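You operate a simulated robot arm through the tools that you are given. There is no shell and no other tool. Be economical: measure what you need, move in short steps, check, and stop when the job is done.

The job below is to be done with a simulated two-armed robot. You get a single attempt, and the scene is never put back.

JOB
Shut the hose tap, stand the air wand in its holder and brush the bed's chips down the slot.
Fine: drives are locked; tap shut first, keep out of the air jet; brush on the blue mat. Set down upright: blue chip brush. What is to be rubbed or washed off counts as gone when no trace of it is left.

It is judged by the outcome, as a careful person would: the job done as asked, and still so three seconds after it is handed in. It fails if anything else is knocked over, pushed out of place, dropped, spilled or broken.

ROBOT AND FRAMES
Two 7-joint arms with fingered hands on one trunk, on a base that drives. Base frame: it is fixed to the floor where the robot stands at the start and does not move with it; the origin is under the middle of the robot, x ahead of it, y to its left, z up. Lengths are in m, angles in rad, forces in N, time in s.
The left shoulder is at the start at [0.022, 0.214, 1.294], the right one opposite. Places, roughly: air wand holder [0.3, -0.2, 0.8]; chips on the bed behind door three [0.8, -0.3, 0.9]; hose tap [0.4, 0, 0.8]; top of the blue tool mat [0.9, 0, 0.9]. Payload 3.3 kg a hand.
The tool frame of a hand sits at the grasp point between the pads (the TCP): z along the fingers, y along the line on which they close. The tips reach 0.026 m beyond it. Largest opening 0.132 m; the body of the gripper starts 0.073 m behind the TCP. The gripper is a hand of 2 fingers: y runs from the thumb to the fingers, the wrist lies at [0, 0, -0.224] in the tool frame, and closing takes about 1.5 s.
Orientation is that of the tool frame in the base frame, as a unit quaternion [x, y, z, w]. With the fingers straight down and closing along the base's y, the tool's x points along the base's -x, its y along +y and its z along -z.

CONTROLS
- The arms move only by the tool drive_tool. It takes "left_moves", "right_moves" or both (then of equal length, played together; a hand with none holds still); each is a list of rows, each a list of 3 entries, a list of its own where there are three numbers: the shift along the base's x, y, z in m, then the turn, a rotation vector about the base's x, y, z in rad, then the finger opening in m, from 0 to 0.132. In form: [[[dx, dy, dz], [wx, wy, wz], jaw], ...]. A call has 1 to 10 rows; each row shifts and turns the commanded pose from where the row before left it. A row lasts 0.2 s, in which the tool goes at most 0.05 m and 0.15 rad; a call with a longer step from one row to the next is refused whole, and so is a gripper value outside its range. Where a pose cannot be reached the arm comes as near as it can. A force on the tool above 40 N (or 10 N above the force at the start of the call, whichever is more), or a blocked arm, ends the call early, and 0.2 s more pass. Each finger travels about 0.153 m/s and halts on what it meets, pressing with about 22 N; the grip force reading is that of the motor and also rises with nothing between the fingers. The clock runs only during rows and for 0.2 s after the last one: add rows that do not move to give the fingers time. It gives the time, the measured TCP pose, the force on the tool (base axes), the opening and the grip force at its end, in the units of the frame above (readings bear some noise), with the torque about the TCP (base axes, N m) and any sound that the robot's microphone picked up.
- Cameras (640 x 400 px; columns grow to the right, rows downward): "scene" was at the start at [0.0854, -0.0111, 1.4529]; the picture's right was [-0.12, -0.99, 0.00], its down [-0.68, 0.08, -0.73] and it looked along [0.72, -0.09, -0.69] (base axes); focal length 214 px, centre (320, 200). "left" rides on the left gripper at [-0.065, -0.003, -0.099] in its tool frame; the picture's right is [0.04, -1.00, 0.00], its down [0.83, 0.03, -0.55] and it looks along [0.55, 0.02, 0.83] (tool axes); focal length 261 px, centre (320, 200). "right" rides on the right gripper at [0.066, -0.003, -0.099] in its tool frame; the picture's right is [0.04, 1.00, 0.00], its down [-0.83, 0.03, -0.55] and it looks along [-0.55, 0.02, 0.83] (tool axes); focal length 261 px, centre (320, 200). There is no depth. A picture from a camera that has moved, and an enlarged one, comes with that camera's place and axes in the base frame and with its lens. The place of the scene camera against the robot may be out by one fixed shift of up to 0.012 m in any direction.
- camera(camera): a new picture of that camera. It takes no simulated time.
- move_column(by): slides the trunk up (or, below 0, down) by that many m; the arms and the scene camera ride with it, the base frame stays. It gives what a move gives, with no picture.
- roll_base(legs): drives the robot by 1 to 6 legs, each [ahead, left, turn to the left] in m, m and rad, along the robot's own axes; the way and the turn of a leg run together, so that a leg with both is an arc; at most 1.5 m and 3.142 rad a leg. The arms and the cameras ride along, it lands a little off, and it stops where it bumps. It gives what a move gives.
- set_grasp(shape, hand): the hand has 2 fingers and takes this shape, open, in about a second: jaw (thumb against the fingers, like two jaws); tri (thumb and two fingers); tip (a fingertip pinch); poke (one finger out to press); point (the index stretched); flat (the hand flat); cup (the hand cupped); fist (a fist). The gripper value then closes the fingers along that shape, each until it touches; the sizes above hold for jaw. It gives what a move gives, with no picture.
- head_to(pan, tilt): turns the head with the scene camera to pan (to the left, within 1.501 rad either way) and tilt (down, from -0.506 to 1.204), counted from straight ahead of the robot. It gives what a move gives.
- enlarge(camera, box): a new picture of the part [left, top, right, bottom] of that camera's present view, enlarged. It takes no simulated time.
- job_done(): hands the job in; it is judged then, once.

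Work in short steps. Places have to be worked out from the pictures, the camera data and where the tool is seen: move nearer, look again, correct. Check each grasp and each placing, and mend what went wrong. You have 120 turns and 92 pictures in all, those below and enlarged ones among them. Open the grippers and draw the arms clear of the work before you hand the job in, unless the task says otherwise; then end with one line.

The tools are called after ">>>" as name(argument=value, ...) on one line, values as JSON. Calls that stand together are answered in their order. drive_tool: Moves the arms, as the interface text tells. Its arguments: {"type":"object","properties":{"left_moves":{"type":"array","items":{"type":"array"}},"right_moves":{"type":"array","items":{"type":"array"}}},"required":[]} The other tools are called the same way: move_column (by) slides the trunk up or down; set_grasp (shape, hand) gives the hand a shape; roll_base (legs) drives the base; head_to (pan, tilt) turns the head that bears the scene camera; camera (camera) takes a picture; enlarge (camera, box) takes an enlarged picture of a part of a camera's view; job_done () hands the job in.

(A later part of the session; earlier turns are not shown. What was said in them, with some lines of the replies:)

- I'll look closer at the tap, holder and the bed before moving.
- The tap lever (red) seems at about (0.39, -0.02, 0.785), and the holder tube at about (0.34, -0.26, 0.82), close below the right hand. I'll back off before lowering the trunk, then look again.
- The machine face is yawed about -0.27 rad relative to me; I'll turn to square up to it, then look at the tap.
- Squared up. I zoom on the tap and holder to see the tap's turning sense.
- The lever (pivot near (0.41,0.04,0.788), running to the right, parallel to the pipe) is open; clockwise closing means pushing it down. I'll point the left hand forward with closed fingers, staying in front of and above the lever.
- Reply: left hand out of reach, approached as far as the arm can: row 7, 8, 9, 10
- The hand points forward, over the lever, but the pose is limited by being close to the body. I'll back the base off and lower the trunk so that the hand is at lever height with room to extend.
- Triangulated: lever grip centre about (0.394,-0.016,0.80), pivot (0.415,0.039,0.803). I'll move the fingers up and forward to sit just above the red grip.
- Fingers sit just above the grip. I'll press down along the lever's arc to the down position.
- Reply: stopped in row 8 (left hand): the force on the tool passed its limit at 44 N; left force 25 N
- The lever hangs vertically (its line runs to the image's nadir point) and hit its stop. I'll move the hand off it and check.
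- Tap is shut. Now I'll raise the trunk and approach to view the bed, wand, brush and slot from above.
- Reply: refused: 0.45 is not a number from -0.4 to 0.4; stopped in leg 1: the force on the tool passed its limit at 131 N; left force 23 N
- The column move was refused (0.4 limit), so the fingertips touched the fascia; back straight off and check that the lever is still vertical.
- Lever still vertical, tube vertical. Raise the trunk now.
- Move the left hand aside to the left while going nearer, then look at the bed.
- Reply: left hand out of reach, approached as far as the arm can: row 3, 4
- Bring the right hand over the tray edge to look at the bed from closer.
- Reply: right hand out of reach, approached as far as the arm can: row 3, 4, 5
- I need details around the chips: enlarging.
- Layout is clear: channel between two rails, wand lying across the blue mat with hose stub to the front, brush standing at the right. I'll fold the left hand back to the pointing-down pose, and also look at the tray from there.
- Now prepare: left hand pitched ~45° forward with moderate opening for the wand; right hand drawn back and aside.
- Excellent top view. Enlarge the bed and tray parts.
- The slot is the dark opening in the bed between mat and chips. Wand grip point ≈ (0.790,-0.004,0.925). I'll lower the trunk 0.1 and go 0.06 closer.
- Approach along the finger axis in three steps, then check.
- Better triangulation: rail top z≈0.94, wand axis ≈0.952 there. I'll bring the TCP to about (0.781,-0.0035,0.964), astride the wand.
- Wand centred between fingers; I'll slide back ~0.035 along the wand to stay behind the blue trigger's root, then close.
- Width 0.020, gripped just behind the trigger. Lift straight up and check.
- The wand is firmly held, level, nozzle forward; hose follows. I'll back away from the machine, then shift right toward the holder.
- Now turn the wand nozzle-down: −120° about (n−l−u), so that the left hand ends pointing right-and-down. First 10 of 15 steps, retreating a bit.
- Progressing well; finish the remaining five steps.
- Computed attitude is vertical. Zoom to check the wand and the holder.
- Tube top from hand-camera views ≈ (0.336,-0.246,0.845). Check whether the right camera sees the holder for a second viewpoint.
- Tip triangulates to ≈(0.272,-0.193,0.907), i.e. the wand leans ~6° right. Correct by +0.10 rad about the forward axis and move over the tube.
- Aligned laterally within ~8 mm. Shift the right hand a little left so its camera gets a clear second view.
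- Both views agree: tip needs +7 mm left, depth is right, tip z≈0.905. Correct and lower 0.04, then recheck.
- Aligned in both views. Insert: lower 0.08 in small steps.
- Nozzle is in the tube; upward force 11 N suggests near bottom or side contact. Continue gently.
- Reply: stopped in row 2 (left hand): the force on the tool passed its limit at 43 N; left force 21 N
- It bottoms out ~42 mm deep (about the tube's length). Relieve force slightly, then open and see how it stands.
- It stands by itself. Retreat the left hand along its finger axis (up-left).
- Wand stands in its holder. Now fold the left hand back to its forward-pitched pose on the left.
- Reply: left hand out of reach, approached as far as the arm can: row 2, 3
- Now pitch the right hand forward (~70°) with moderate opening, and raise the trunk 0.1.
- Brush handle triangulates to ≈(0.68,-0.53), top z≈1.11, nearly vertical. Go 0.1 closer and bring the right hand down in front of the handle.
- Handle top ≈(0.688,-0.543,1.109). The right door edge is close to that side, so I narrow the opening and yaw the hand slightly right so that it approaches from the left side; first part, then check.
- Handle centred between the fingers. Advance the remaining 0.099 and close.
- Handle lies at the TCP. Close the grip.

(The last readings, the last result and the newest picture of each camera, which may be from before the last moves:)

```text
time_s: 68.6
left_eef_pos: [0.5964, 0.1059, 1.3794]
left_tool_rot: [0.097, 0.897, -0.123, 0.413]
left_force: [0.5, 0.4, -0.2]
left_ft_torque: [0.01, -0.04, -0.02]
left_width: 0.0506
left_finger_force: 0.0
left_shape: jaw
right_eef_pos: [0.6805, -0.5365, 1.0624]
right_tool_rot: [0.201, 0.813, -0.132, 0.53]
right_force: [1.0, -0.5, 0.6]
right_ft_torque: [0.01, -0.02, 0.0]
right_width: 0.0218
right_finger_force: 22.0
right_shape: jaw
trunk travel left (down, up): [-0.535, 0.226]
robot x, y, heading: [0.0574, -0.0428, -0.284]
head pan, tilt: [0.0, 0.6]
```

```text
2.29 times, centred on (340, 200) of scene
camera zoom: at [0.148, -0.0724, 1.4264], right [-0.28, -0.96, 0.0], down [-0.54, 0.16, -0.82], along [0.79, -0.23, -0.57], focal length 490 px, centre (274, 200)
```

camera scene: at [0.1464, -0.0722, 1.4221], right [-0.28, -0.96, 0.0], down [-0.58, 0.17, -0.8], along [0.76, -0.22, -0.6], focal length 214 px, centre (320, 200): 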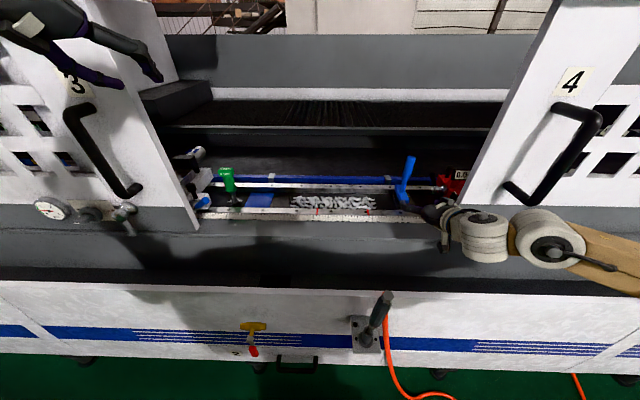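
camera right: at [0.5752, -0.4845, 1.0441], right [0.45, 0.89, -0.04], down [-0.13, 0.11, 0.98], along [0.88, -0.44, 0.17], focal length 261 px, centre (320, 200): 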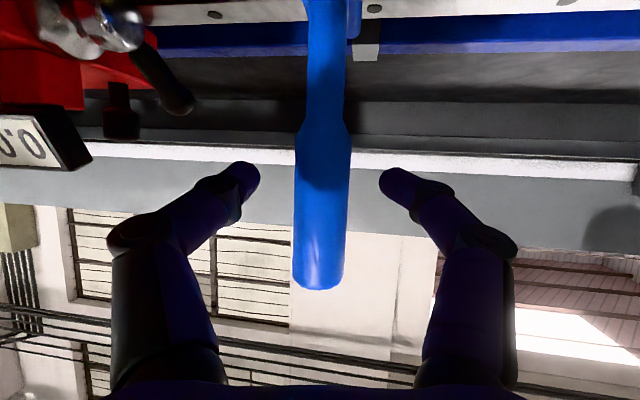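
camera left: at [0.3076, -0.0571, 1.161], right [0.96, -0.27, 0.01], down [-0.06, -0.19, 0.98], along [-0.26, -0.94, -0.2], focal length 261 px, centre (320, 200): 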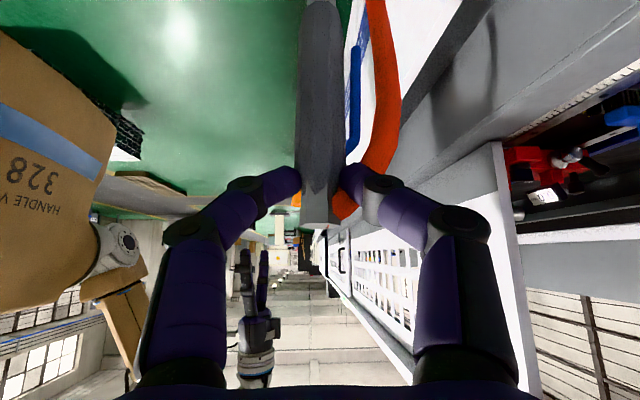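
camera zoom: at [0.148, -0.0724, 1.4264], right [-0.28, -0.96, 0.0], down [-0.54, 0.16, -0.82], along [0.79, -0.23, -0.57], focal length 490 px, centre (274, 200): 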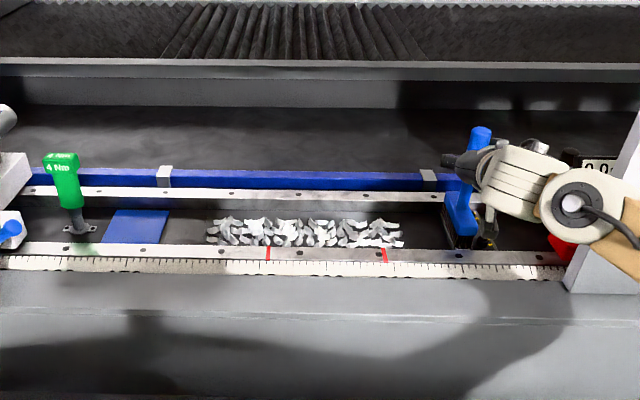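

Brush gripped. The channel direction in base frame ≈ (0.30,0.954). Slide left 0.10 at the current height and check.

>>> drive_tool(right_moves=[[[0.006, 0.0191, 0], [0, 0, 0], 0.0], [[0.006, 0.0191, 0], [0, 0, 0], 0.0], [[0.006, 0.0191, 0], [0, 0, 0], 0.0], [[0.006, 0.0191, 0], [0, 0, 0], 0.0], [[0.006, 0.0191, 0], [0, 0, 0], 0.0]])

>>> enlarge(camera="scene", box=[240, 160, 440, 260])

```text
time_s: 69.8
left_eef_pos: [0.5955, 0.1074, 1.381]
left_tool_rot: [0.097, 0.897, -0.123, 0.413]
left_force: [-0.1, 0.6, -0.2]
left_ft_torque: [-0.02, 0.01, 0.0]
left_width: 0.0506
left_finger_force: 0.0
left_shape: jaw
right_eef_pos: [0.7107, -0.4411, 1.0625]
right_tool_rot: [0.2, 0.814, -0.133, 0.529]
right_force: [-0.1, -0.7, -0.2]
right_ft_torque: [-0.02, 0.06, -0.01]
right_width: 0.0218
right_finger_force: 21.9
right_shape: jaw
trunk travel left (down, up): [-0.535, 0.226]
robot x, y, heading: [0.0589, -0.0425, -0.286]
head pan, tilt: [0.0, 0.6]
```

```text
3.20 times, centred on (340, 210) of scene
camera zoom: at [0.1483, -0.0719, 1.4264], right [-0.28, -0.96, 0.0], down [-0.54, 0.16, -0.82], along [0.79, -0.23, -0.57], focal length 686 px, centre (256, 168)
```

zoom: 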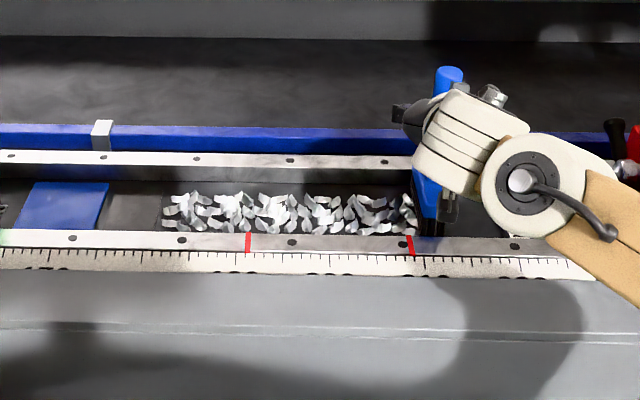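

Brush moved freely with no drag; I'll lower in 2 mm steps to feel the bed.

>>> drive_tool(right_moves=[[[0, 0, -0.002], [0, 0, 0], 0.0], [[0, 0, -0.002], [0, 0, 0], 0.0]])

>>> camera(camera="right")

```text
time_s: 70.4
left_eef_pos: [0.5963, 0.1063, 1.3804]
left_tool_rot: [0.097, 0.898, -0.123, 0.412]
left_force: [-0.5, -1.2, -0.6]
left_ft_torque: [-0.03, -0.01, -0.03]
left_width: 0.0502
left_finger_force: 0.0
left_shape: jaw
right_eef_pos: [0.7096, -0.4409, 1.0586]
right_tool_rot: [0.199, 0.813, -0.132, 0.531]
right_force: [0.2, 0.0, -0.2]
right_ft_torque: [0.0, 0.04, -0.02]
right_width: 0.0216
right_finger_force: 21.9
right_shape: jaw
trunk travel left (down, up): [-0.535, 0.226]
robot x, y, heading: [0.0575, -0.0447, -0.285]
head pan, tilt: [0.0, 0.6]
```

```text
29 pictures are left
camera right: at [0.6043, -0.3887, 1.0393], right [0.45, 0.89, -0.04], down [-0.13, 0.11, 0.98], along [0.88, -0.44, 0.17], focal length 261 px, centre (320, 200)
```

right: 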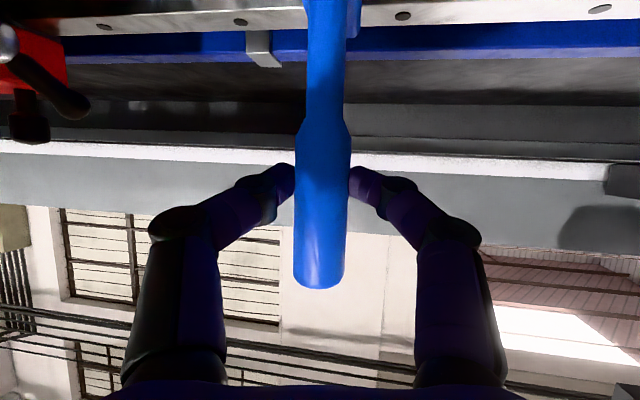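

Still no contact; continue down in small steps.

>>> drive_tool(right_moves=[[[0, 0, -0.003], [0, 0, 0], 0.0], [[0, 0, -0.003], [0, 0, 0], 0.0], [[0, 0, 0], [0, 0, 0], 0.0]])

>>> enlarge(camera="scene", box=[320, 170, 420, 240])

```text
time_s: 71.2
left_eef_pos: [0.5947, 0.106, 1.3796]
left_tool_rot: [0.096, 0.897, -0.122, 0.413]
left_force: [-0.2, 0.0, -0.5]
left_ft_torque: [0.0, 0.01, 0.01]
left_width: 0.0502
left_finger_force: 0.0
left_shape: jaw
right_eef_pos: [0.7105, -0.4407, 1.0522]
right_tool_rot: [0.2, 0.814, -0.132, 0.53]
right_force: [0.1, -0.7, 1.7]
right_ft_torque: [-0.01, -0.02, 0.01]
right_width: 0.0215
right_finger_force: 21.6
right_shape: jaw
trunk travel left (down, up): [-0.535, 0.226]
robot x, y, heading: [0.0605, -0.0439, -0.285]
head pan, tilt: [0.0, 0.6]
```

```text
5.71 times, centred on (370, 205) of scene
camera zoom: at [0.1478, -0.0724, 1.4264], right [-0.28, -0.96, 0.0], down [-0.54, 0.16, -0.82], along [0.79, -0.23, -0.57], focal length 1226 px, centre (34, 171)
```

zoom: 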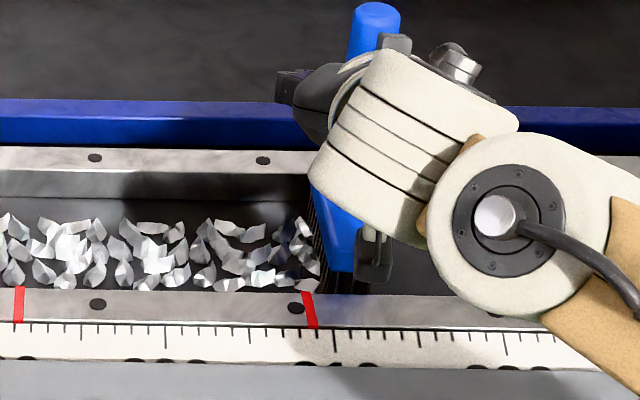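

Light contact (~2 N). Sweep left 0.10 with a touch more pressure.

>>> drive_tool(right_moves=[[[0, 0, -0.002], [0, 0, 0], 0.0], [[0.006, 0.0191, 0], [0, 0, 0], 0.0], [[0.006, 0.0191, 0], [0, 0, 0], 0.0], [[0.006, 0.0191, 0], [0, 0, 0], 0.0], [[0.006, 0.0191, 0], [0, 0, 0], 0.0], [[0.006, 0.0191, 0], [0, 0, 0], 0.0]])

>>> enlarge(camera="scene", box=[240, 160, 440, 260])

```text
time_s: 72.6
left_eef_pos: [0.5945, 0.1052, 1.3803]
left_tool_rot: [0.097, 0.897, -0.122, 0.413]
left_force: [-0.3, 1.1, 0.3]
left_ft_torque: [0.01, -0.01, 0.0]
left_width: 0.0504
left_finger_force: 0.1
left_shape: jaw
right_eef_pos: [0.7293, -0.3559, 1.0506]
right_tool_rot: [0.201, 0.813, -0.132, 0.531]
right_force: [2.5, -2.2, 9.1]
right_ft_torque: [-0.34, -0.01, 0.09]
right_width: 0.0214
right_finger_force: 22.1
right_shape: jaw
right hand out of reach, approached as far as the arm can: row 6
trunk travel left (down, up): [-0.535, 0.226]
robot x, y, heading: [0.0608, -0.0423, -0.283]
head pan, tilt: [0.0, 0.6]
```

```text
3.20 times, centred on (340, 210) of scene
camera zoom: at [0.1468, -0.0729, 1.4265], right [-0.28, -0.96, 0.0], down [-0.54, 0.16, -0.83], along [0.79, -0.23, -0.56], focal length 686 px, centre (256, 168)
```

zoom: 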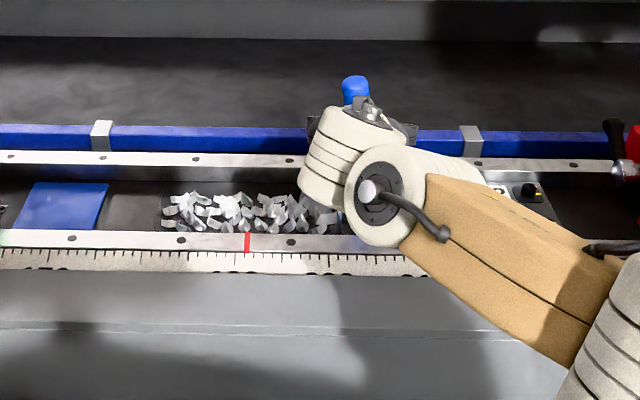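

Chips are being swept along; the arm nears its reach, so I'll continue the sweep by sliding the base left 0.13.

>>> roll_base(legs=[[0.003, 0.13, 0]])

>>> enlarge(camera="scene", box=[240, 160, 440, 260])

```text
time_s: 73.9
left_eef_pos: [0.6342, 0.2337, 1.382]
left_tool_rot: [0.098, 0.897, -0.125, 0.413]
left_force: [0.4, 0.4, -0.6]
left_ft_torque: [-0.05, 0.01, -0.05]
left_width: 0.0505
left_finger_force: 0.1
left_shape: jaw
right_eef_pos: [0.7696, -0.2284, 1.051]
right_tool_rot: [0.2, 0.813, -0.133, 0.53]
right_force: [-2.2, -1.6, 6.9]
right_ft_torque: [-0.36, 0.1, -0.06]
right_width: 0.0216
right_finger_force: 22.9
right_shape: jaw
trunk travel left (down, up): [-0.535, 0.226]
robot x, y, heading: [0.0996, 0.0851, -0.281]
head pan, tilt: [0.0, 0.6]
```

```text
3.20 times, centred on (340, 210) of scene
camera zoom: at [0.1875, 0.0555, 1.4264], right [-0.28, -0.96, 0.0], down [-0.54, 0.16, -0.83], along [0.79, -0.23, -0.56], focal length 686 px, centre (256, 168)
```

zoom: 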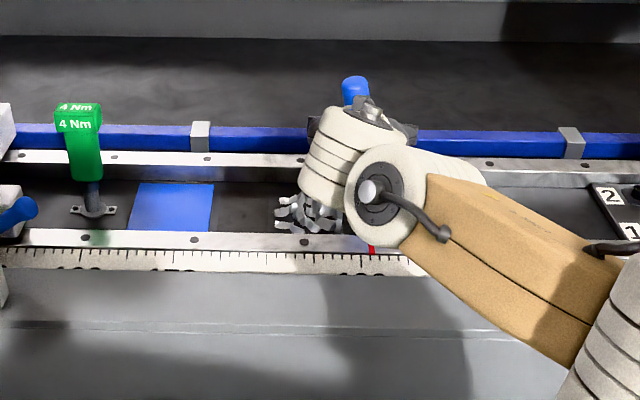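

Working well. The left hand is nearing door 3's handle, so draw it back first.

>>> drive_tool(left_moves=[[[-0.035, 0.0, 0.01], [0, 0, 0], 0.05], [[-0.035, 0.0, 0.01], [0, 0, 0], 0.05], [[-0.035, 0.0, 0.01], [0, 0, 0], 0.05]])

>>> roll_base(legs=[[0.002, 0.09, 0]])

>>> enlarge(camera="scene", box=[240, 160, 440, 260])

```text
time_s: 74.7
left_eef_pos: [0.5311, 0.2294, 1.411]
left_tool_rot: [0.096, 0.897, -0.123, 0.414]
left_force: [0.2, -0.4, -0.1]
left_ft_torque: [0.01, -0.02, 0.0]
left_width: 0.0502
left_finger_force: 0.0
left_shape: jaw
right_eef_pos: [0.7686, -0.23, 1.0516]
right_tool_rot: [0.199, 0.813, -0.131, 0.531]
right_force: [-1.7, -1.3, 7.4]
right_ft_torque: [-0.17, -0.05, 0.04]
right_width: 0.0215
right_finger_force: 21.5
right_shape: jaw
trunk travel left (down, up): [-0.535, 0.226]
robot x, y, heading: [0.0964, 0.0809, -0.28]
head pan, tilt: [0.0, 0.6]
```

```text
time_s: 75.8
left_eef_pos: [0.5597, 0.3186, 1.4102]
left_tool_rot: [0.097, 0.897, -0.124, 0.412]
left_force: [0.3, -0.1, -0.2]
left_ft_torque: [-0.02, -0.01, -0.07]
left_width: 0.0504
left_finger_force: 0.1
left_shape: jaw
right_eef_pos: [0.7983, -0.142, 1.0511]
right_tool_rot: [0.2, 0.813, -0.133, 0.53]
right_force: [-1.3, -1.2, 5.2]
right_ft_torque: [-0.31, 0.08, -0.06]
right_width: 0.0217
right_finger_force: 22.0
right_shape: jaw
trunk travel left (down, up): [-0.535, 0.226]
robot x, y, heading: [0.1194, 0.1661, -0.287]
head pan, tilt: [0.0, 0.6]
```

```text
3.20 times, centred on (340, 210) of scene
camera zoom: at [0.2147, 0.1417, 1.4264], right [-0.28, -0.96, 0.0], down [-0.54, 0.16, -0.83], along [0.79, -0.23, -0.56], focal length 686 px, centre (256, 168)
```

zoom: 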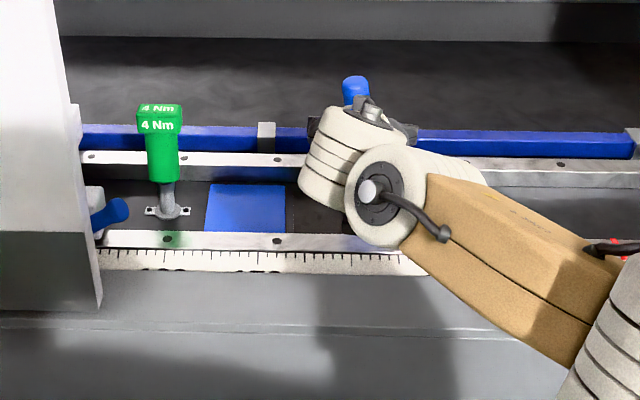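

No chips visible ahead; push another 0.03 across the slot, then lift and look.

>>> roll_base(legs=[[0.001, 0.035, 0]])

>>> drive_tool(right_moves=[[[-0.0015, -0.005, 0.02], [0, 0, 0], 0.0], [[0, 0, 0.03], [0, 0, 0], 0.0], [[0, 0, 0.04], [0, 0, 0], 0.0]])

>>> enlarge(camera="scene", box=[240, 160, 440, 260])

```text
time_s: 76.7
left_eef_pos: [0.57, 0.3535, 1.4093]
left_tool_rot: [0.096, 0.897, -0.124, 0.413]
left_force: [0.6, 0.6, -1.2]
left_ft_torque: [-0.05, -0.01, -0.04]
left_width: 0.0502
left_finger_force: 0.1
left_shape: jaw
right_eef_pos: [0.8086, -0.108, 1.0518]
right_tool_rot: [0.2, 0.813, -0.133, 0.53]
right_force: [0.6, 0.1, 4.0]
right_ft_torque: [-0.14, 0.0, -0.05]
right_width: 0.0218
right_finger_force: 21.9
right_shape: jaw
trunk travel left (down, up): [-0.535, 0.226]
robot x, y, heading: [0.1371, 0.2019, -0.283]
head pan, tilt: [0.0, 0.6]
```

```text
time_s: 77.5
left_eef_pos: [0.5703, 0.3497, 1.4108]
left_tool_rot: [0.097, 0.897, -0.124, 0.413]
left_force: [0.5, -0.4, -0.4]
left_ft_torque: [-0.02, 0.0, -0.01]
left_width: 0.0503
left_finger_force: 0.0
left_shape: jaw
right_eef_pos: [0.8064, -0.1145, 1.1426]
right_tool_rot: [0.201, 0.813, -0.132, 0.53]
right_force: [-1.0, -0.5, -2.0]
right_ft_torque: [0.05, 0.06, 0.0]
right_width: 0.0216
right_finger_force: 22.0
right_shape: jaw
trunk travel left (down, up): [-0.535, 0.226]
robot x, y, heading: [0.1365, 0.2058, -0.28]
head pan, tilt: [0.0, 0.6]
```

```text
3.20 times, centred on (340, 210) of scene
camera zoom: at [0.2254, 0.1729, 1.4264], right [-0.28, -0.96, 0.0], down [-0.54, 0.16, -0.82], along [0.79, -0.23, -0.57], focal length 686 px, centre (256, 168)
```

zoom: 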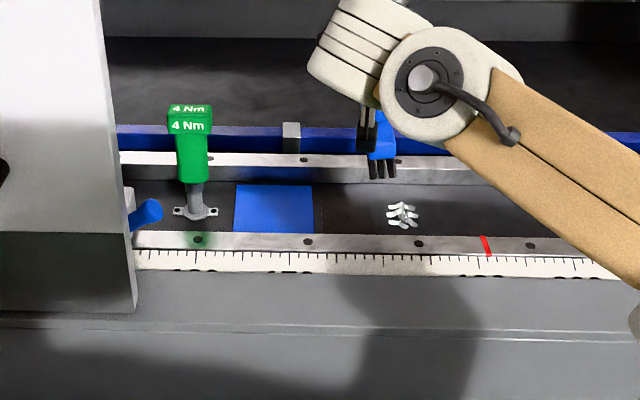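

A few chips remain just right of the slot (≈l 0.08). Go back right above them, lower and sweep again.

>>> drive_tool(right_moves=[[[-0.0105, -0.0334, 0], [0, 0, 0], 0.0], [[-0.0105, -0.0334, 0], [0, 0, 0], 0.0], [[-0.0105, -0.0334, 0], [0, 0, 0], 0.0], [[0, 0, -0.035], [0, 0, 0], 0.0], [[0, 0, -0.035], [0, 0, 0], 0.0], [[0, 0, -0.015], [0, 0, 0], 0.0], [[0, 0, -0.007], [0, 0, 0], 0.0]])

>>> enlarge(camera="scene", box=[300, 160, 420, 240])

```text
time_s: 79.1
left_eef_pos: [0.5696, 0.3506, 1.4098]
left_tool_rot: [0.097, 0.897, -0.124, 0.413]
left_force: [0.4, -0.1, -0.9]
left_ft_torque: [0.02, 0.03, 0.01]
left_width: 0.0502
left_finger_force: 0.1
left_shape: jaw
right_eef_pos: [0.7746, -0.2147, 1.0515]
right_tool_rot: [0.201, 0.812, -0.132, 0.533]
right_force: [0.8, -1.1, 8.3]
right_ft_torque: [-0.06, -0.14, 0.02]
right_width: 0.0215
right_finger_force: 22.2
right_shape: jaw
trunk travel left (down, up): [-0.535, 0.226]
robot x, y, heading: [0.1356, 0.2023, -0.28]
head pan, tilt: [0.0, 0.6]
```

```text
5.00 times, centred on (360, 200) of scene
camera zoom: at [0.2248, 0.1738, 1.4266], right [-0.28, -0.96, 0.0], down [-0.54, 0.16, -0.83], along [0.79, -0.23, -0.56], focal length 1072 px, centre (120, 200)
```

zoom: 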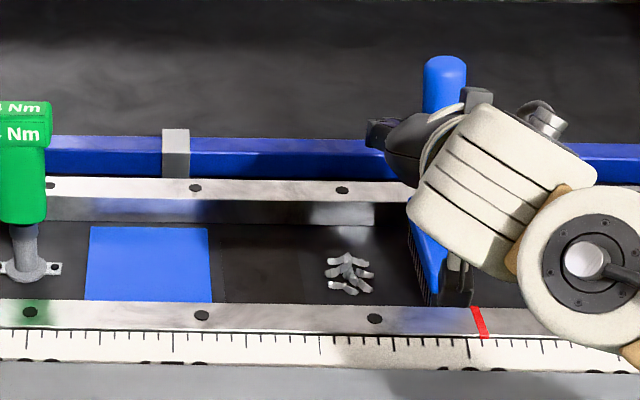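

Brush down to the right of the leftovers. Sweep left 0.13.

>>> drive_tool(right_moves=[[[0.0045, 0.0143, 0], [0, 0, 0], 0.0], [[0.0045, 0.0143, 0], [0, 0, 0], 0.0], [[0.0045, 0.0143, 0], [0, 0, 0], 0.0], [[0.0045, 0.0143, 0], [0, 0, 0], 0.0], [[0.0045, 0.0143, 0], [0, 0, 0], 0.0], [[0.0045, 0.0143, 0], [0, 0, 0], 0.0], [[0.0045, 0.0143, 0], [0, 0, 0], 0.0], [[0.0045, 0.0143, 0], [0, 0, 0], 0.0]])

>>> enlarge(camera="scene", box=[300, 160, 420, 240])

```text
time_s: 80.9
left_eef_pos: [0.5699, 0.3508, 1.4107]
left_tool_rot: [0.097, 0.897, -0.124, 0.414]
left_force: [0.8, -0.6, -0.3]
left_ft_torque: [0.03, -0.02, 0.01]
left_width: 0.0502
left_finger_force: 0.2
left_shape: jaw
right_eef_pos: [0.8073, -0.1065, 1.0507]
right_tool_rot: [0.201, 0.813, -0.132, 0.53]
right_force: [-1.6, -1.6, 10.0]
right_ft_torque: [-0.47, 0.07, 0.05]
right_width: 0.0219
right_finger_force: 21.7
right_shape: jaw
right hand out of reach, approached as far as the arm can: row 8
trunk travel left (down, up): [-0.535, 0.226]
robot x, y, heading: [0.1351, 0.2009, -0.287]
head pan, tilt: [0.0, 0.6]
```

```text
5.00 times, centred on (360, 200) of scene
camera zoom: at [0.2245, 0.1735, 1.4265], right [-0.28, -0.96, 0.0], down [-0.54, 0.16, -0.83], along [0.79, -0.23, -0.56], focal length 1072 px, centre (120, 200)
```

zoom: 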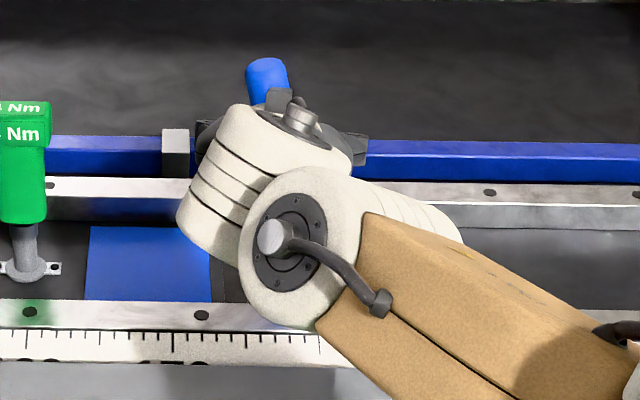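

Push 0.03 further via the base (head may lag), then lift and look.

>>> roll_base(legs=[[0.0, 0.03, 0]])

>>> drive_tool(right_moves=[[[0, 0, 0.03], [0, 0, 0], 0.0], [[0, 0, 0.04], [0, 0, 0], 0.0], [[0, 0, 0.04], [0, 0, 0], 0.0]])

>>> enlarge(camera="scene", box=[300, 140, 440, 240])

```text
time_s: 81.7
left_eef_pos: [0.578, 0.3814, 1.4101]
left_tool_rot: [0.096, 0.897, -0.123, 0.413]
left_force: [1.1, -0.4, 0.7]
left_ft_torque: [-0.04, -0.03, -0.01]
left_width: 0.0503
left_finger_force: 0.1
left_shape: jaw
right_eef_pos: [0.8163, -0.077, 1.0511]
right_tool_rot: [0.2, 0.813, -0.133, 0.531]
right_force: [-2.9, 0.3, 9.5]
right_ft_torque: [-0.41, 0.01, 0.01]
right_width: 0.0219
right_finger_force: 22.2
right_shape: jaw
trunk travel left (down, up): [-0.535, 0.226]
robot x, y, heading: [0.1458, 0.235, -0.283]
head pan, tilt: [0.0, 0.6]
```

```text
time_s: 82.5
left_eef_pos: [0.5778, 0.3789, 1.4093]
left_tool_rot: [0.097, 0.897, -0.124, 0.413]
left_force: [-0.1, -0.1, 0.5]
left_ft_torque: [0.01, -0.01, 0.03]
left_width: 0.0504
left_finger_force: 0.0
left_shape: jaw
right_eef_pos: [0.8161, -0.0768, 1.1592]
right_tool_rot: [0.199, 0.814, -0.131, 0.53]
right_force: [-0.4, 0.4, -2.7]
right_ft_torque: [0.07, 0.06, 0.01]
right_width: 0.022
right_finger_force: 22.1
right_shape: jaw
trunk travel left (down, up): [-0.535, 0.226]
robot x, y, heading: [0.1423, 0.2321, -0.283]
head pan, tilt: [0.0, 0.6]
```

```text
4.00 times, centred on (370, 190) of scene
camera zoom: at [0.2339, 0.2019, 1.4264], right [-0.28, -0.96, 0.0], down [-0.54, 0.16, -0.82], along [0.79, -0.23, -0.57], focal length 858 px, centre (120, 240)
```

zoom: 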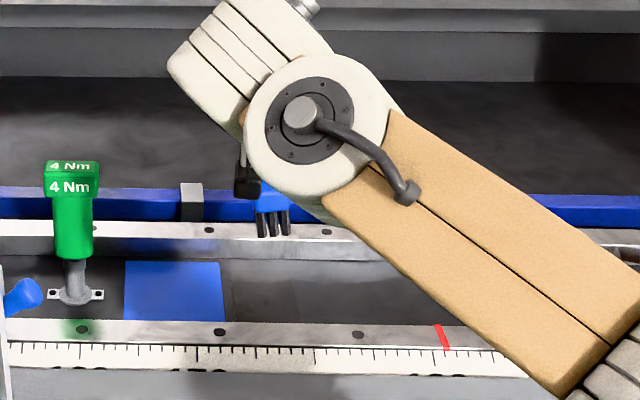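

Slot area looks clear. Next, shift so the brush is over the mat (centre ≈(0.849,-0.026)), and check brush attitude with the hand camera.

>>> roll_base(legs=[[0.012, 0.044, 0]])

>>> camera(camera="right")

>>> camera(camera="scene")

```text
time_s: 83.4
left_eef_pos: [0.6033, 0.4208, 1.4089]
left_tool_rot: [0.096, 0.898, -0.125, 0.412]
left_force: [-1.8, 0.1, 0.3]
left_ft_torque: [0.01, 0.01, 0.0]
left_width: 0.0506
left_finger_force: 0.1
left_shape: jaw
right_eef_pos: [0.8419, -0.0362, 1.1584]
right_tool_rot: [0.199, 0.814, -0.132, 0.53]
right_force: [0.5, 0.7, -2.6]
right_ft_torque: [0.02, 0.01, -0.03]
right_width: 0.0221
right_finger_force: 21.5
right_shape: jaw
trunk travel left (down, up): [-0.535, 0.226]
robot x, y, heading: [0.1661, 0.2717, -0.288]
head pan, tilt: [0.0, 0.6]
```

```text
20 pictures are left
camera right: at [0.7366, 0.016, 1.1399], right [0.45, 0.89, -0.04], down [-0.13, 0.11, 0.98], along [0.88, -0.44, 0.17], focal length 261 px, centre (320, 200)
```

right: 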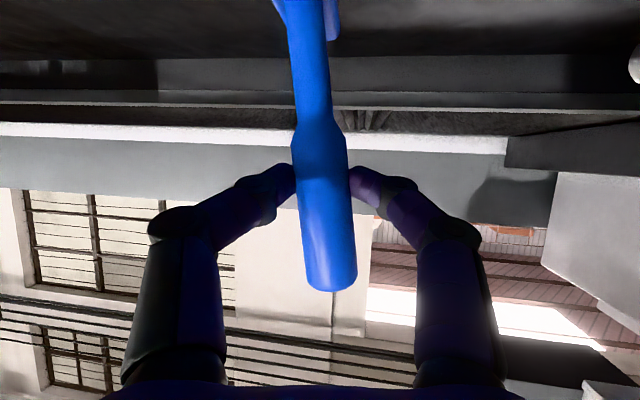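

```text
19 pictures are left
camera scene: at [0.2597, 0.2439, 1.4263], right [-0.28, -0.96, 0.0], down [-0.54, 0.16, -0.82], along [0.79, -0.23, -0.57], focal length 214 px, centre (320, 200)
```

scene: 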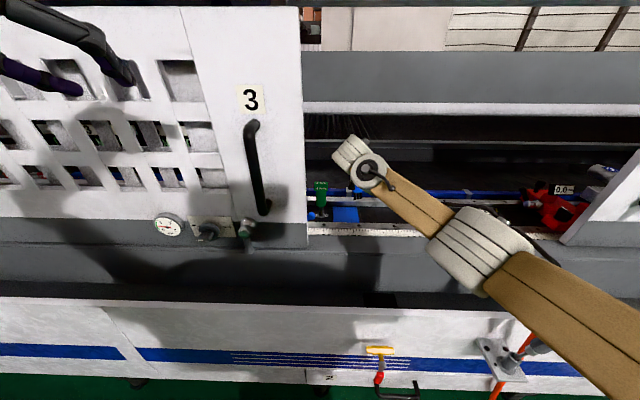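

The brush has pivoted ~0.115 rad in the grip (top leaning left); I counter-rotate, then lower to just above the mat.

>>> drive_tool(right_moves=[[[0, 0, 0], [0.051, -0.026, 0], 0.0], [[0, 0, 0], [0.051, -0.026, 0], 0.0], [[0, 0, -0.04], [0, 0, 0], 0.0], [[0, 0, -0.035], [0, 0, 0], 0.0], [[0, 0, -0.015], [0, 0, 0], 0.0]])

>>> camera(camera="right")

>>> enlarge(camera="scene", box=[290, 130, 430, 250])

```text
time_s: 84.6
left_eef_pos: [0.6033, 0.4194, 1.409]
left_tool_rot: [0.096, 0.897, -0.123, 0.413]
left_force: [0.8, 0.6, -0.1]
left_ft_torque: [0.0, -0.03, -0.01]
left_width: 0.0505
left_finger_force: 0.1
left_shape: jaw
right_eef_pos: [0.8422, -0.0386, 1.0681]
right_tool_rot: [0.23, 0.805, -0.085, 0.54]
right_force: [0.4, -0.2, -2.6]
right_ft_torque: [0.05, 0.01, 0.04]
right_width: 0.0222
right_finger_force: 22.0
right_shape: jaw
trunk travel left (down, up): [-0.535, 0.226]
robot x, y, heading: [0.1705, 0.2696, -0.288]
head pan, tilt: [0.0, 0.6]
```

```text
18 pictures are left
camera right: at [0.7373, 0.0157, 1.0494], right [0.45, 0.89, 0.07], down [-0.19, 0.01, 0.98], along [0.87, -0.45, 0.17], focal length 261 px, centre (320, 200)
```

right: 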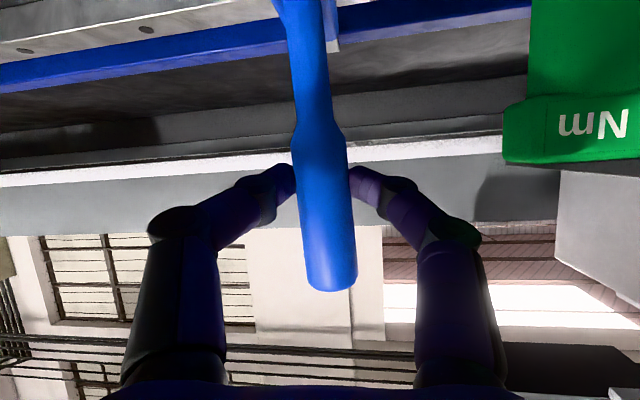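

```text
3.33 times, centred on (360, 190) of scene
camera zoom: at [0.2581, 0.241, 1.4264], right [-0.28, -0.96, 0.0], down [-0.54, 0.16, -0.82], along [0.79, -0.23, -0.57], focal length 715 px, centre (187, 233)
```

zoom: 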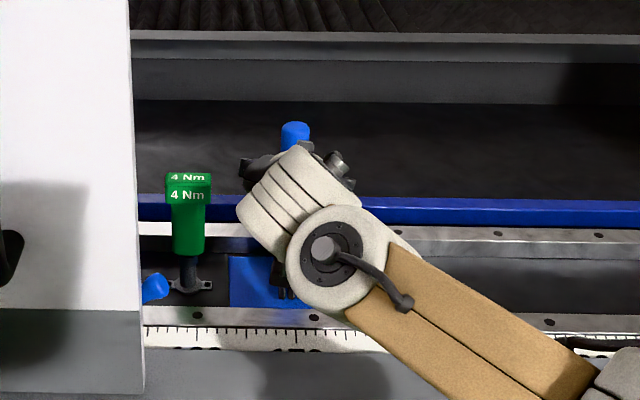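

Brush is upright again and over the mat; nudge 12 mm forward to centre it, then lower to contact.

>>> drive_tool(right_moves=[[[0.0125, -0.002, 0], [0, 0, 0], 0.0], [[0, 0, -0.006], [0, 0, 0], 0.0], [[0, 0, -0.003], [0, 0, 0], 0.0], [[0, 0, 0], [0, 0, 0], 0.0]])

>>> enlarge(camera="scene", box=[330, 180, 400, 230])

```text
time_s: 85.6
left_eef_pos: [0.6026, 0.4186, 1.4084]
left_tool_rot: [0.096, 0.897, -0.123, 0.414]
left_force: [-1.3, -0.5, 0.2]
left_ft_torque: [0.03, 0.03, 0.01]
left_width: 0.0506
left_finger_force: 0.0
left_shape: jaw
right_eef_pos: [0.8491, -0.0409, 1.06]
right_tool_rot: [0.229, 0.805, -0.085, 0.541]
right_force: [0.6, -0.4, -2.2]
right_ft_torque: [0.01, 0.02, -0.02]
right_width: 0.0218
right_finger_force: 21.7
right_shape: jaw
right hand out of reach, approached as far as the arm can: row 1
trunk travel left (down, up): [-0.535, 0.226]
robot x, y, heading: [0.1639, 0.271, -0.283]
head pan, tilt: [0.0, 0.6]
```

```text
8.00 times, centred on (365, 205) of scene
camera zoom: at [0.2581, 0.2411, 1.4264], right [-0.28, -0.96, 0.0], down [-0.54, 0.16, -0.82], along [0.79, -0.23, -0.57], focal length 1716 px, centre (-40, 160)
```

zoom: 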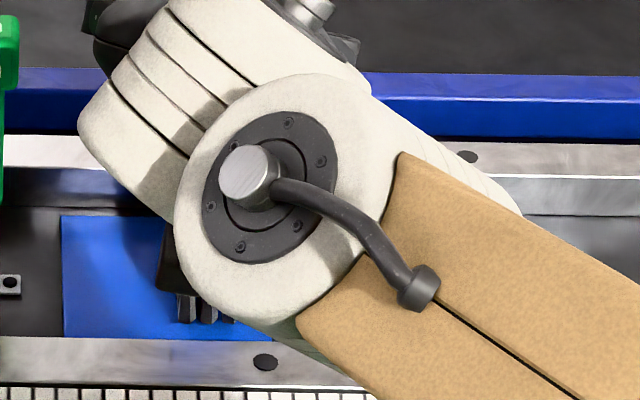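

Bristle ends are within the mat's outline. Lower 2 mm at a time to touch.

>>> drive_tool(right_moves=[[[0, 0, -0.003], [0, 0, 0], 0.0], [[0, 0, 0], [0, 0, 0], 0.0]])

>>> drive_tool(right_moves=[[[0, 0, -0.002], [0, 0, 0], 0.0], [[0, 0, 0], [0, 0, 0], 0.0]])

```text
time_s: 86.2
left_eef_pos: [0.603, 0.4185, 1.4092]
left_tool_rot: [0.097, 0.897, -0.124, 0.413]
left_force: [0.2, 0.0, 0.5]
left_ft_torque: [-0.02, -0.01, 0.01]
left_width: 0.0502
left_finger_force: 0.0
left_shape: jaw
right_eef_pos: [0.8472, -0.0405, 1.0568]
right_tool_rot: [0.23, 0.804, -0.085, 0.541]
right_force: [-0.3, -0.9, -1.8]
right_ft_torque: [0.04, 0.0, 0.04]
right_width: 0.0217
right_finger_force: 21.8
right_shape: jaw
trunk travel left (down, up): [-0.535, 0.226]
robot x, y, heading: [0.1683, 0.2705, -0.282]
head pan, tilt: [0.0, 0.6]
```

```text
time_s: 86.8
left_eef_pos: [0.602, 0.4185, 1.4089]
left_tool_rot: [0.096, 0.897, -0.124, 0.412]
left_force: [0.0, -0.1, 0.0]
left_ft_torque: [-0.01, 0.0, 0.03]
left_width: 0.0505
left_finger_force: 0.1
left_shape: jaw
right_eef_pos: [0.8481, -0.0405, 1.0555]
right_tool_rot: [0.23, 0.805, -0.085, 0.54]
right_force: [-0.5, 0.3, -1.6]
right_ft_torque: [0.04, 0.05, -0.02]
right_width: 0.0218
right_finger_force: 22.1
right_shape: jaw
trunk travel left (down, up): [-0.535, 0.226]
robot x, y, heading: [0.1674, 0.2716, -0.289]
head pan, tilt: [0.0, 0.6]
```

Still hanging (Fz ≈ −1.7). Continue lowering.

>>> drive_tool(right_moves=[[[0, 0, -0.002], [0, 0, 0], 0.0], [[0, 0, -0.001], [0, 0, 0], 0.0], [[0, 0, 0], [0, 0, 0], 0.0]])

>>> drive_tool(right_moves=[[[0, 0, -0.002], [0, 0, 0], 0.0], [[0, 0, 0], [0, 0, 0], 0.0]])

```text
time_s: 87.6
left_eef_pos: [0.6013, 0.4209, 1.4096]
left_tool_rot: [0.096, 0.897, -0.124, 0.412]
left_force: [-0.2, -0.6, 0.4]
left_ft_torque: [-0.03, -0.01, 0.03]
left_width: 0.0503
left_finger_force: 0.0
left_shape: jaw
right_eef_pos: [0.8468, -0.0401, 1.054]
right_tool_rot: [0.23, 0.803, -0.085, 0.543]
right_force: [3.1, -1.6, 8.7]
right_ft_torque: [-0.04, -0.14, -0.01]
right_width: 0.0218
right_finger_force: 22.6
right_shape: jaw
trunk travel left (down, up): [-0.535, 0.226]
robot x, y, heading: [0.1681, 0.2719, -0.277]
head pan, tilt: [0.0, 0.6]
```

```text
time_s: 88.2
left_eef_pos: [0.6011, 0.4196, 1.4095]
left_tool_rot: [0.097, 0.897, -0.124, 0.414]
left_force: [-0.8, 0.3, -0.8]
left_ft_torque: [0.0, 0.04, -0.02]
left_width: 0.0503
left_finger_force: 0.1
left_shape: jaw
right_eef_pos: [0.8457, -0.0411, 1.0538]
right_tool_rot: [0.23, 0.804, -0.084, 0.542]
right_force: [4.4, -3.6, 18.4]
right_ft_torque: [-0.12, -0.31, -0.02]
right_width: 0.0217
right_finger_force: 21.7
right_shape: jaw
trunk travel left (down, up): [-0.535, 0.226]
robot x, y, heading: [0.1699, 0.2745, -0.283]
head pan, tilt: [0.0, 0.6]
```

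Firm contact. Ease the pressure and check attitude before release.

>>> drive_tool(right_moves=[[[0, 0, 0.003], [0, 0, 0], 0.0], [[0, 0, 0], [0, 0, 0], 0.0]])

>>> camera(camera="right")

```text
time_s: 88.8
left_eef_pos: [0.6014, 0.4191, 1.4094]
left_tool_rot: [0.097, 0.897, -0.125, 0.413]
left_force: [-0.3, -0.8, 0.2]
left_ft_torque: [0.02, 0.04, -0.02]
left_width: 0.0505
left_finger_force: 0.1
left_shape: jaw
right_eef_pos: [0.8463, -0.0397, 1.0538]
right_tool_rot: [0.229, 0.805, -0.084, 0.541]
right_force: [1.1, -1.3, 11.6]
right_ft_torque: [-0.06, -0.22, -0.04]
right_width: 0.0219
right_finger_force: 22.0
right_shape: jaw
trunk travel left (down, up): [-0.535, 0.226]
robot x, y, heading: [0.1688, 0.2733, -0.285]
head pan, tilt: [0.0, 0.6]
```

```text
15 pictures are left
camera right: at [0.7424, 0.0144, 1.0349], right [0.45, 0.89, 0.07], down [-0.19, 0.01, 0.98], along [0.87, -0.45, 0.17], focal length 261 px, centre (320, 200)
```

right: 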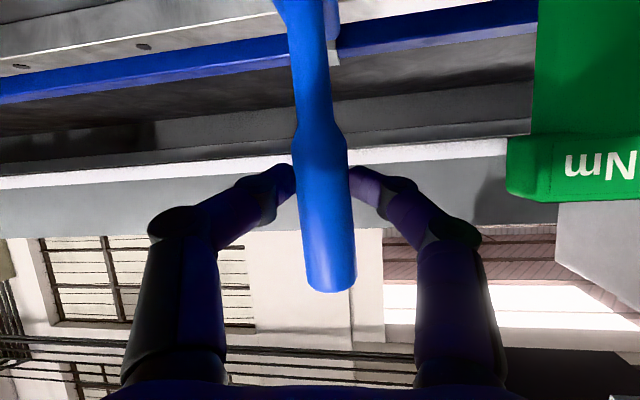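

Upright. Ease 2 mm more and open slowly.

>>> drive_tool(right_moves=[[[0, 0, 0.002], [0, 0, 0], 0.0], [[0, 0, 0], [0, 0, 0], 0.024], [[0, 0, 0], [0, 0, 0], 0.03], [[0, 0, 0], [0, 0, 0], 0.036], [[0, 0, 0], [0, 0, 0], 0.042], [[0, 0, 0], [0, 0, 0], 0.042]])

>>> camera(camera="right")

```text
time_s: 90.2
left_eef_pos: [0.6021, 0.4183, 1.4092]
left_tool_rot: [0.097, 0.897, -0.124, 0.414]
left_force: [0.5, -1.0, 0.4]
left_ft_torque: [0.02, 0.01, 0.03]
left_width: 0.0505
left_finger_force: 0.1
left_shape: jaw
right_eef_pos: [0.8471, -0.0408, 1.0554]
right_tool_rot: [0.23, 0.805, -0.085, 0.54]
right_force: [0.3, -0.7, 0.9]
right_ft_torque: [0.02, 0.01, 0.0]
right_width: 0.0415
right_finger_force: 0.0
right_shape: jaw
trunk travel left (down, up): [-0.535, 0.226]
robot x, y, heading: [0.1677, 0.2722, -0.283]
head pan, tilt: [0.0, 0.6]
```

```text
14 pictures are left
camera right: at [0.7435, 0.0139, 1.0362], right [0.45, 0.89, 0.07], down [-0.19, 0.01, 0.98], along [0.87, -0.45, 0.17], focal length 261 px, centre (320, 200)
```

right: 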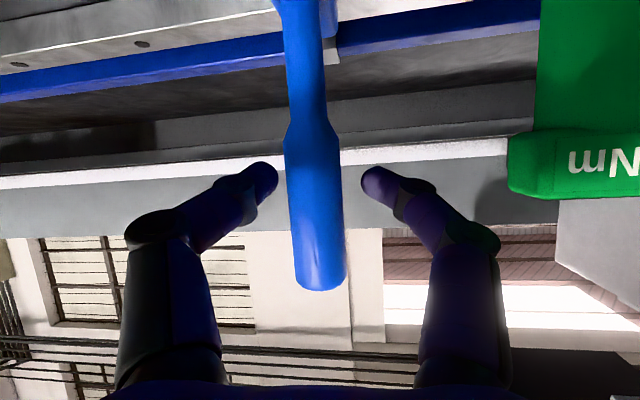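

Brush stands alone. Retreat straight back.

>>> drive_tool(right_moves=[[[-0.018, 0.0075, 0.003], [0, 0, 0], 0.042], [[-0.03, 0.012, 0.006], [0, 0, 0], 0.042], [[-0.035, 0.012, 0.01], [0, 0, 0], 0.042], [[-0.035, 0.01, 0.02], [0, 0, 0], 0.042], [[-0.035, 0.01, 0.03], [0, 0, 0], 0.042]])

>>> camera(camera="scene")

```text
time_s: 91.4
left_eef_pos: [0.6017, 0.419, 1.4105]
left_tool_rot: [0.096, 0.897, -0.123, 0.413]
left_force: [0.7, -0.7, 0.6]
left_ft_torque: [-0.04, 0.0, -0.02]
left_width: 0.0506
left_finger_force: 0.1
left_shape: jaw
right_eef_pos: [0.6936, 0.0106, 1.1249]
right_tool_rot: [0.231, 0.804, -0.087, 0.541]
right_force: [-0.6, -1.1, -0.9]
right_ft_torque: [0.01, 0.0, -0.02]
right_width: 0.0419
right_finger_force: 0.0
right_shape: jaw
trunk travel left (down, up): [-0.535, 0.226]
robot x, y, heading: [0.1669, 0.2731, -0.284]
head pan, tilt: [0.0, 0.6]
```

```text
13 pictures are left
camera scene: at [0.2572, 0.2415, 1.4265], right [-0.28, -0.96, 0.0], down [-0.54, 0.16, -0.83], along [0.79, -0.23, -0.56], focal length 214 px, centre (320, 200)
```

scene: 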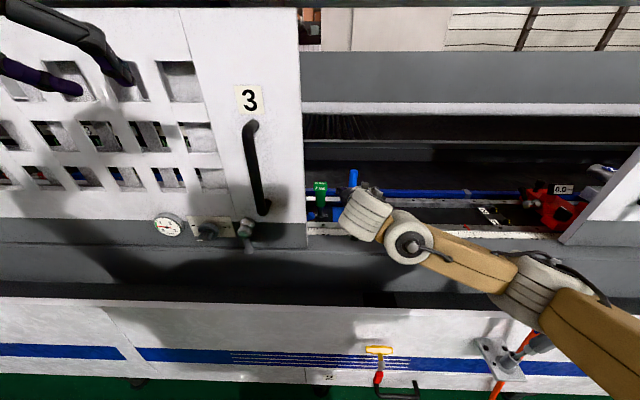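

Raise the trunk 0.12 so the arm clears the wand, then back away.

>>> move_column(by=0.15)

>>> roll_base(legs=[[-0.2, 0, 0], [0, -0.2, 0]])

>>> camera(camera="scene")

```text
time_s: 93.2
left_eef_pos: [0.6029, 0.4189, 1.5597]
left_tool_rot: [0.096, 0.897, -0.123, 0.413]
left_force: [-0.6, -0.2, -0.7]
left_ft_torque: [0.0, -0.02, 0.02]
left_width: 0.0503
left_finger_force: 0.1
left_shape: jaw
right_eef_pos: [0.6951, 0.0109, 1.274]
right_tool_rot: [0.229, 0.805, -0.085, 0.541]
right_force: [0.1, 0.5, 0.1]
right_ft_torque: [0.0, 0.04, -0.04]
right_width: 0.0417
right_finger_force: 0.0
right_shape: jaw
trunk travel left (down, up): [-0.685, 0.076]
robot x, y, heading: [0.1682, 0.2695, -0.28]
head pan, tilt: [0.0, 0.6]
```

```text
time_s: 96.0
left_eef_pos: [0.3525, 0.2806, 1.5595]
left_tool_rot: [0.096, 0.897, -0.123, 0.413]
left_force: [0.2, -0.3, -0.3]
left_ft_torque: [0.02, 0.02, 0.01]
left_width: 0.0505
left_finger_force: 0.1
left_shape: jaw
right_eef_pos: [0.446, -0.1271, 1.2742]
right_tool_rot: [0.228, 0.805, -0.084, 0.541]
right_force: [0.5, -0.4, -0.2]
right_ft_torque: [0.01, -0.01, -0.01]
right_width: 0.0417
right_finger_force: 0.1
right_shape: jaw
trunk travel left (down, up): [-0.685, 0.076]
robot x, y, heading: [-0.0805, 0.1347, -0.282]
head pan, tilt: [0.0, 0.6]
```

```text
12 pictures are left
camera scene: at [0.0045, 0.1035, 1.5764], right [-0.28, -0.96, 0.0], down [-0.54, 0.16, -0.82], along [0.79, -0.23, -0.57], focal length 214 px, centre (320, 200)
```

scene: 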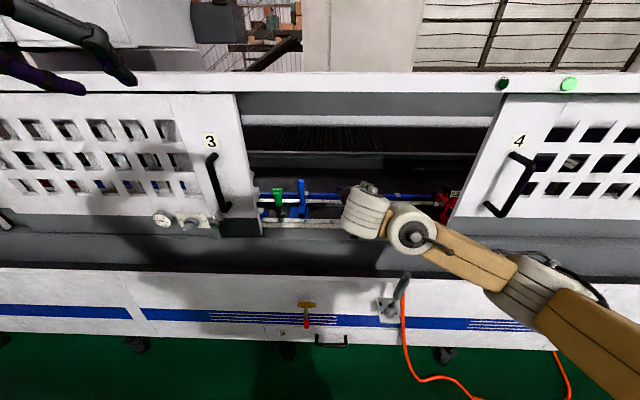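

Everything stands. Draw the right hand back so I can inspect the bed for leftover chips.

>>> drive_tool(right_moves=[[[-0.02, -0.045, 0.005], [0, 0, 0], 0.06], [[-0.02, -0.045, 0.005], [0, 0, 0], 0.06], [[-0.02, -0.045, 0.005], [0, 0, 0], 0.06], [[-0.025, -0.04, 0.005], [0, 0, 0], 0.06], [[-0.025, -0.04, 0.005], [0, 0, 0], 0.06], [[-0.025, -0.04, 0.005], [0, 0, 0], 0.06]])

>>> enlarge(camera="scene", box=[240, 150, 480, 250])

```text
time_s: 97.4
left_eef_pos: [0.3548, 0.2808, 1.5594]
left_tool_rot: [0.096, 0.897, -0.123, 0.413]
left_force: [-0.6, 0.0, 0.2]
left_ft_torque: [0.02, 0.02, 0.0]
left_width: 0.0503
left_finger_force: 0.1
left_shape: jaw
right_eef_pos: [0.3121, -0.3811, 1.3044]
right_tool_rot: [0.229, 0.805, -0.085, 0.541]
right_force: [0.3, -0.7, -0.7]
right_ft_torque: [0.0, 0.0, 0.01]
right_width: 0.0596
right_finger_force: 0.0
right_shape: jaw
trunk travel left (down, up): [-0.685, 0.076]
robot x, y, heading: [-0.0811, 0.1319, -0.277]
head pan, tilt: [0.0, 0.6]
```

```text
2.67 times, centred on (360, 200) of scene
camera zoom: at [0.0052, 0.1048, 1.5764], right [-0.28, -0.96, 0.0], down [-0.54, 0.16, -0.82], along [0.79, -0.23, -0.57], focal length 572 px, centre (213, 200)
```

zoom: 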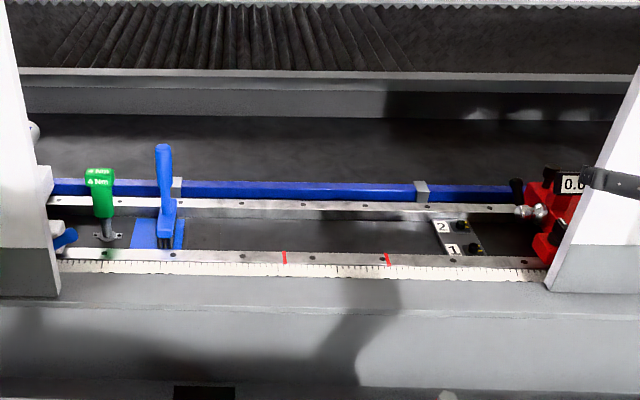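

Bed looks clear. Zoom in on bed and mat closely for traces, and the holder.

>>> enlarge(camera="scene", box=[280, 190, 410, 260])

>>> enlarge(camera="scene", box=[280, 230, 440, 340])

>>> camera(camera="left")

```text
4.92 times, centred on (345, 225) of scene
camera zoom: at [0.0052, 0.1048, 1.5764], right [-0.28, -0.96, 0.0], down [-0.54, 0.16, -0.82], along [0.79, -0.23, -0.57], focal length 1056 px, centre (197, 77)
```

zoom: 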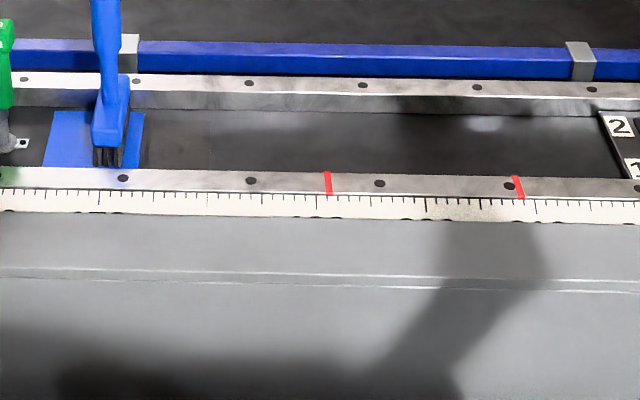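

```text
3.64 times, centred on (360, 285) of scene
camera zoom: at [0.0052, 0.1048, 1.5764], right [-0.28, -0.96, 0.0], down [-0.54, 0.16, -0.82], along [0.79, -0.23, -0.57], focal length 780 px, centre (174, -109)
```

zoom: 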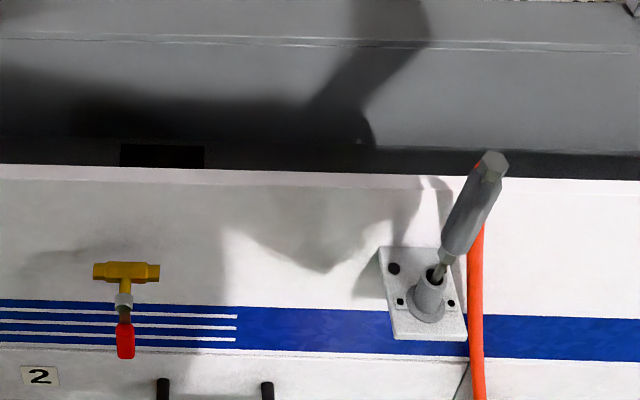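

```text
8 pictures are left
camera left: at [0.3229, 0.3038, 1.6712], right [-0.3, -0.95, 0.11], down [-0.92, 0.26, -0.29], along [0.25, -0.19, -0.95], focal length 261 px, centre (320, 200)
```

left: 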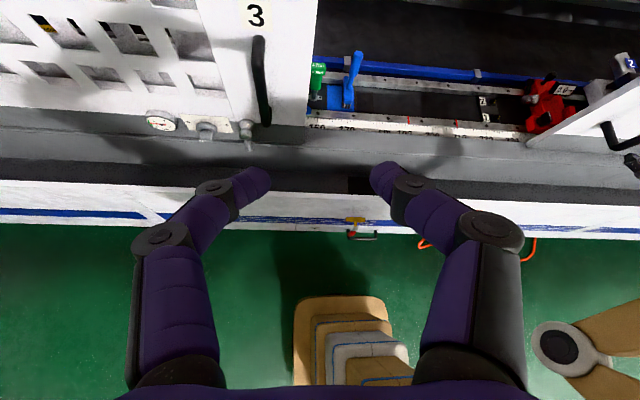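

One top-angle zoom for chips hidden behind the front rail.

>>> enlarge(camera="left", box=[305, 50, 505, 150])

```text
3.20 times, centred on (405, 100) of left
camera zoom: at [0.3229, 0.3038, 1.6712], right [-0.3, -0.95, 0.11], down [-0.92, 0.26, -0.29], along [0.25, -0.19, -0.95], focal length 834 px, centre (48, 520)
```

zoom: 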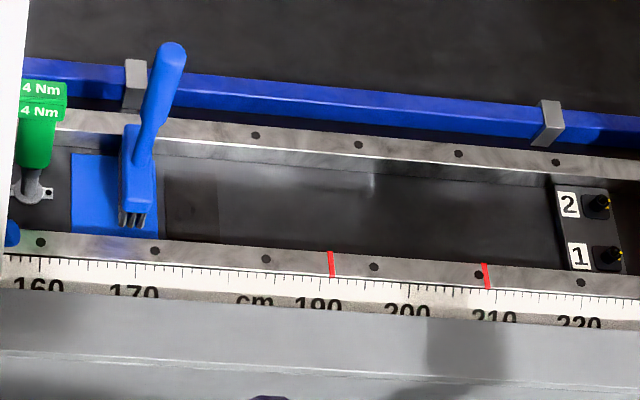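

Bed is clean, and the brush stands fully on the mat. Open both grippers, then hand in.

>>> drive_tool(left_moves=[[[0, 0, 0], [0, 0, 0], 0.1], [[0, 0, 0], [0, 0, 0], 0.132], [[0, 0, 0], [0, 0, 0], 0.132]], right_moves=[[[0, 0, 0], [0, 0, 0], 0.1], [[0, 0, 0], [0, 0, 0], 0.132], [[0, 0, 0], [0, 0, 0], 0.132]])

>>> job_done()

```text
time_s: 98.2
left_eef_pos: [0.3535, 0.2811, 1.5594]
left_tool_rot: [0.095, 0.897, -0.123, 0.414]
left_force: [-0.5, -0.2, -0.7]
left_ft_torque: [-0.01, 0.01, 0.01]
left_width: 0.1317
left_finger_force: 0.0
left_shape: jaw
right_eef_pos: [0.3113, -0.3814, 1.305]
right_tool_rot: [0.229, 0.806, -0.083, 0.54]
right_force: [-0.1, 0.6, 0.6]
right_ft_torque: [0.04, -0.02, 0.0]
right_width: 0.132
right_finger_force: 0.1
right_shape: jaw
trunk travel left (down, up): [-0.685, 0.076]
robot x, y, heading: [-0.0805, 0.1307, -0.283]
head pan, tilt: [0.0, 0.6]
```

```text
The job is handed in.
```

The job is handed in: the tap is shut, the air wand stands in its holder (leaning a little in the tube), the chips are swept down the slot with none visible on the bed, and the blue brush stands upright on the mat.
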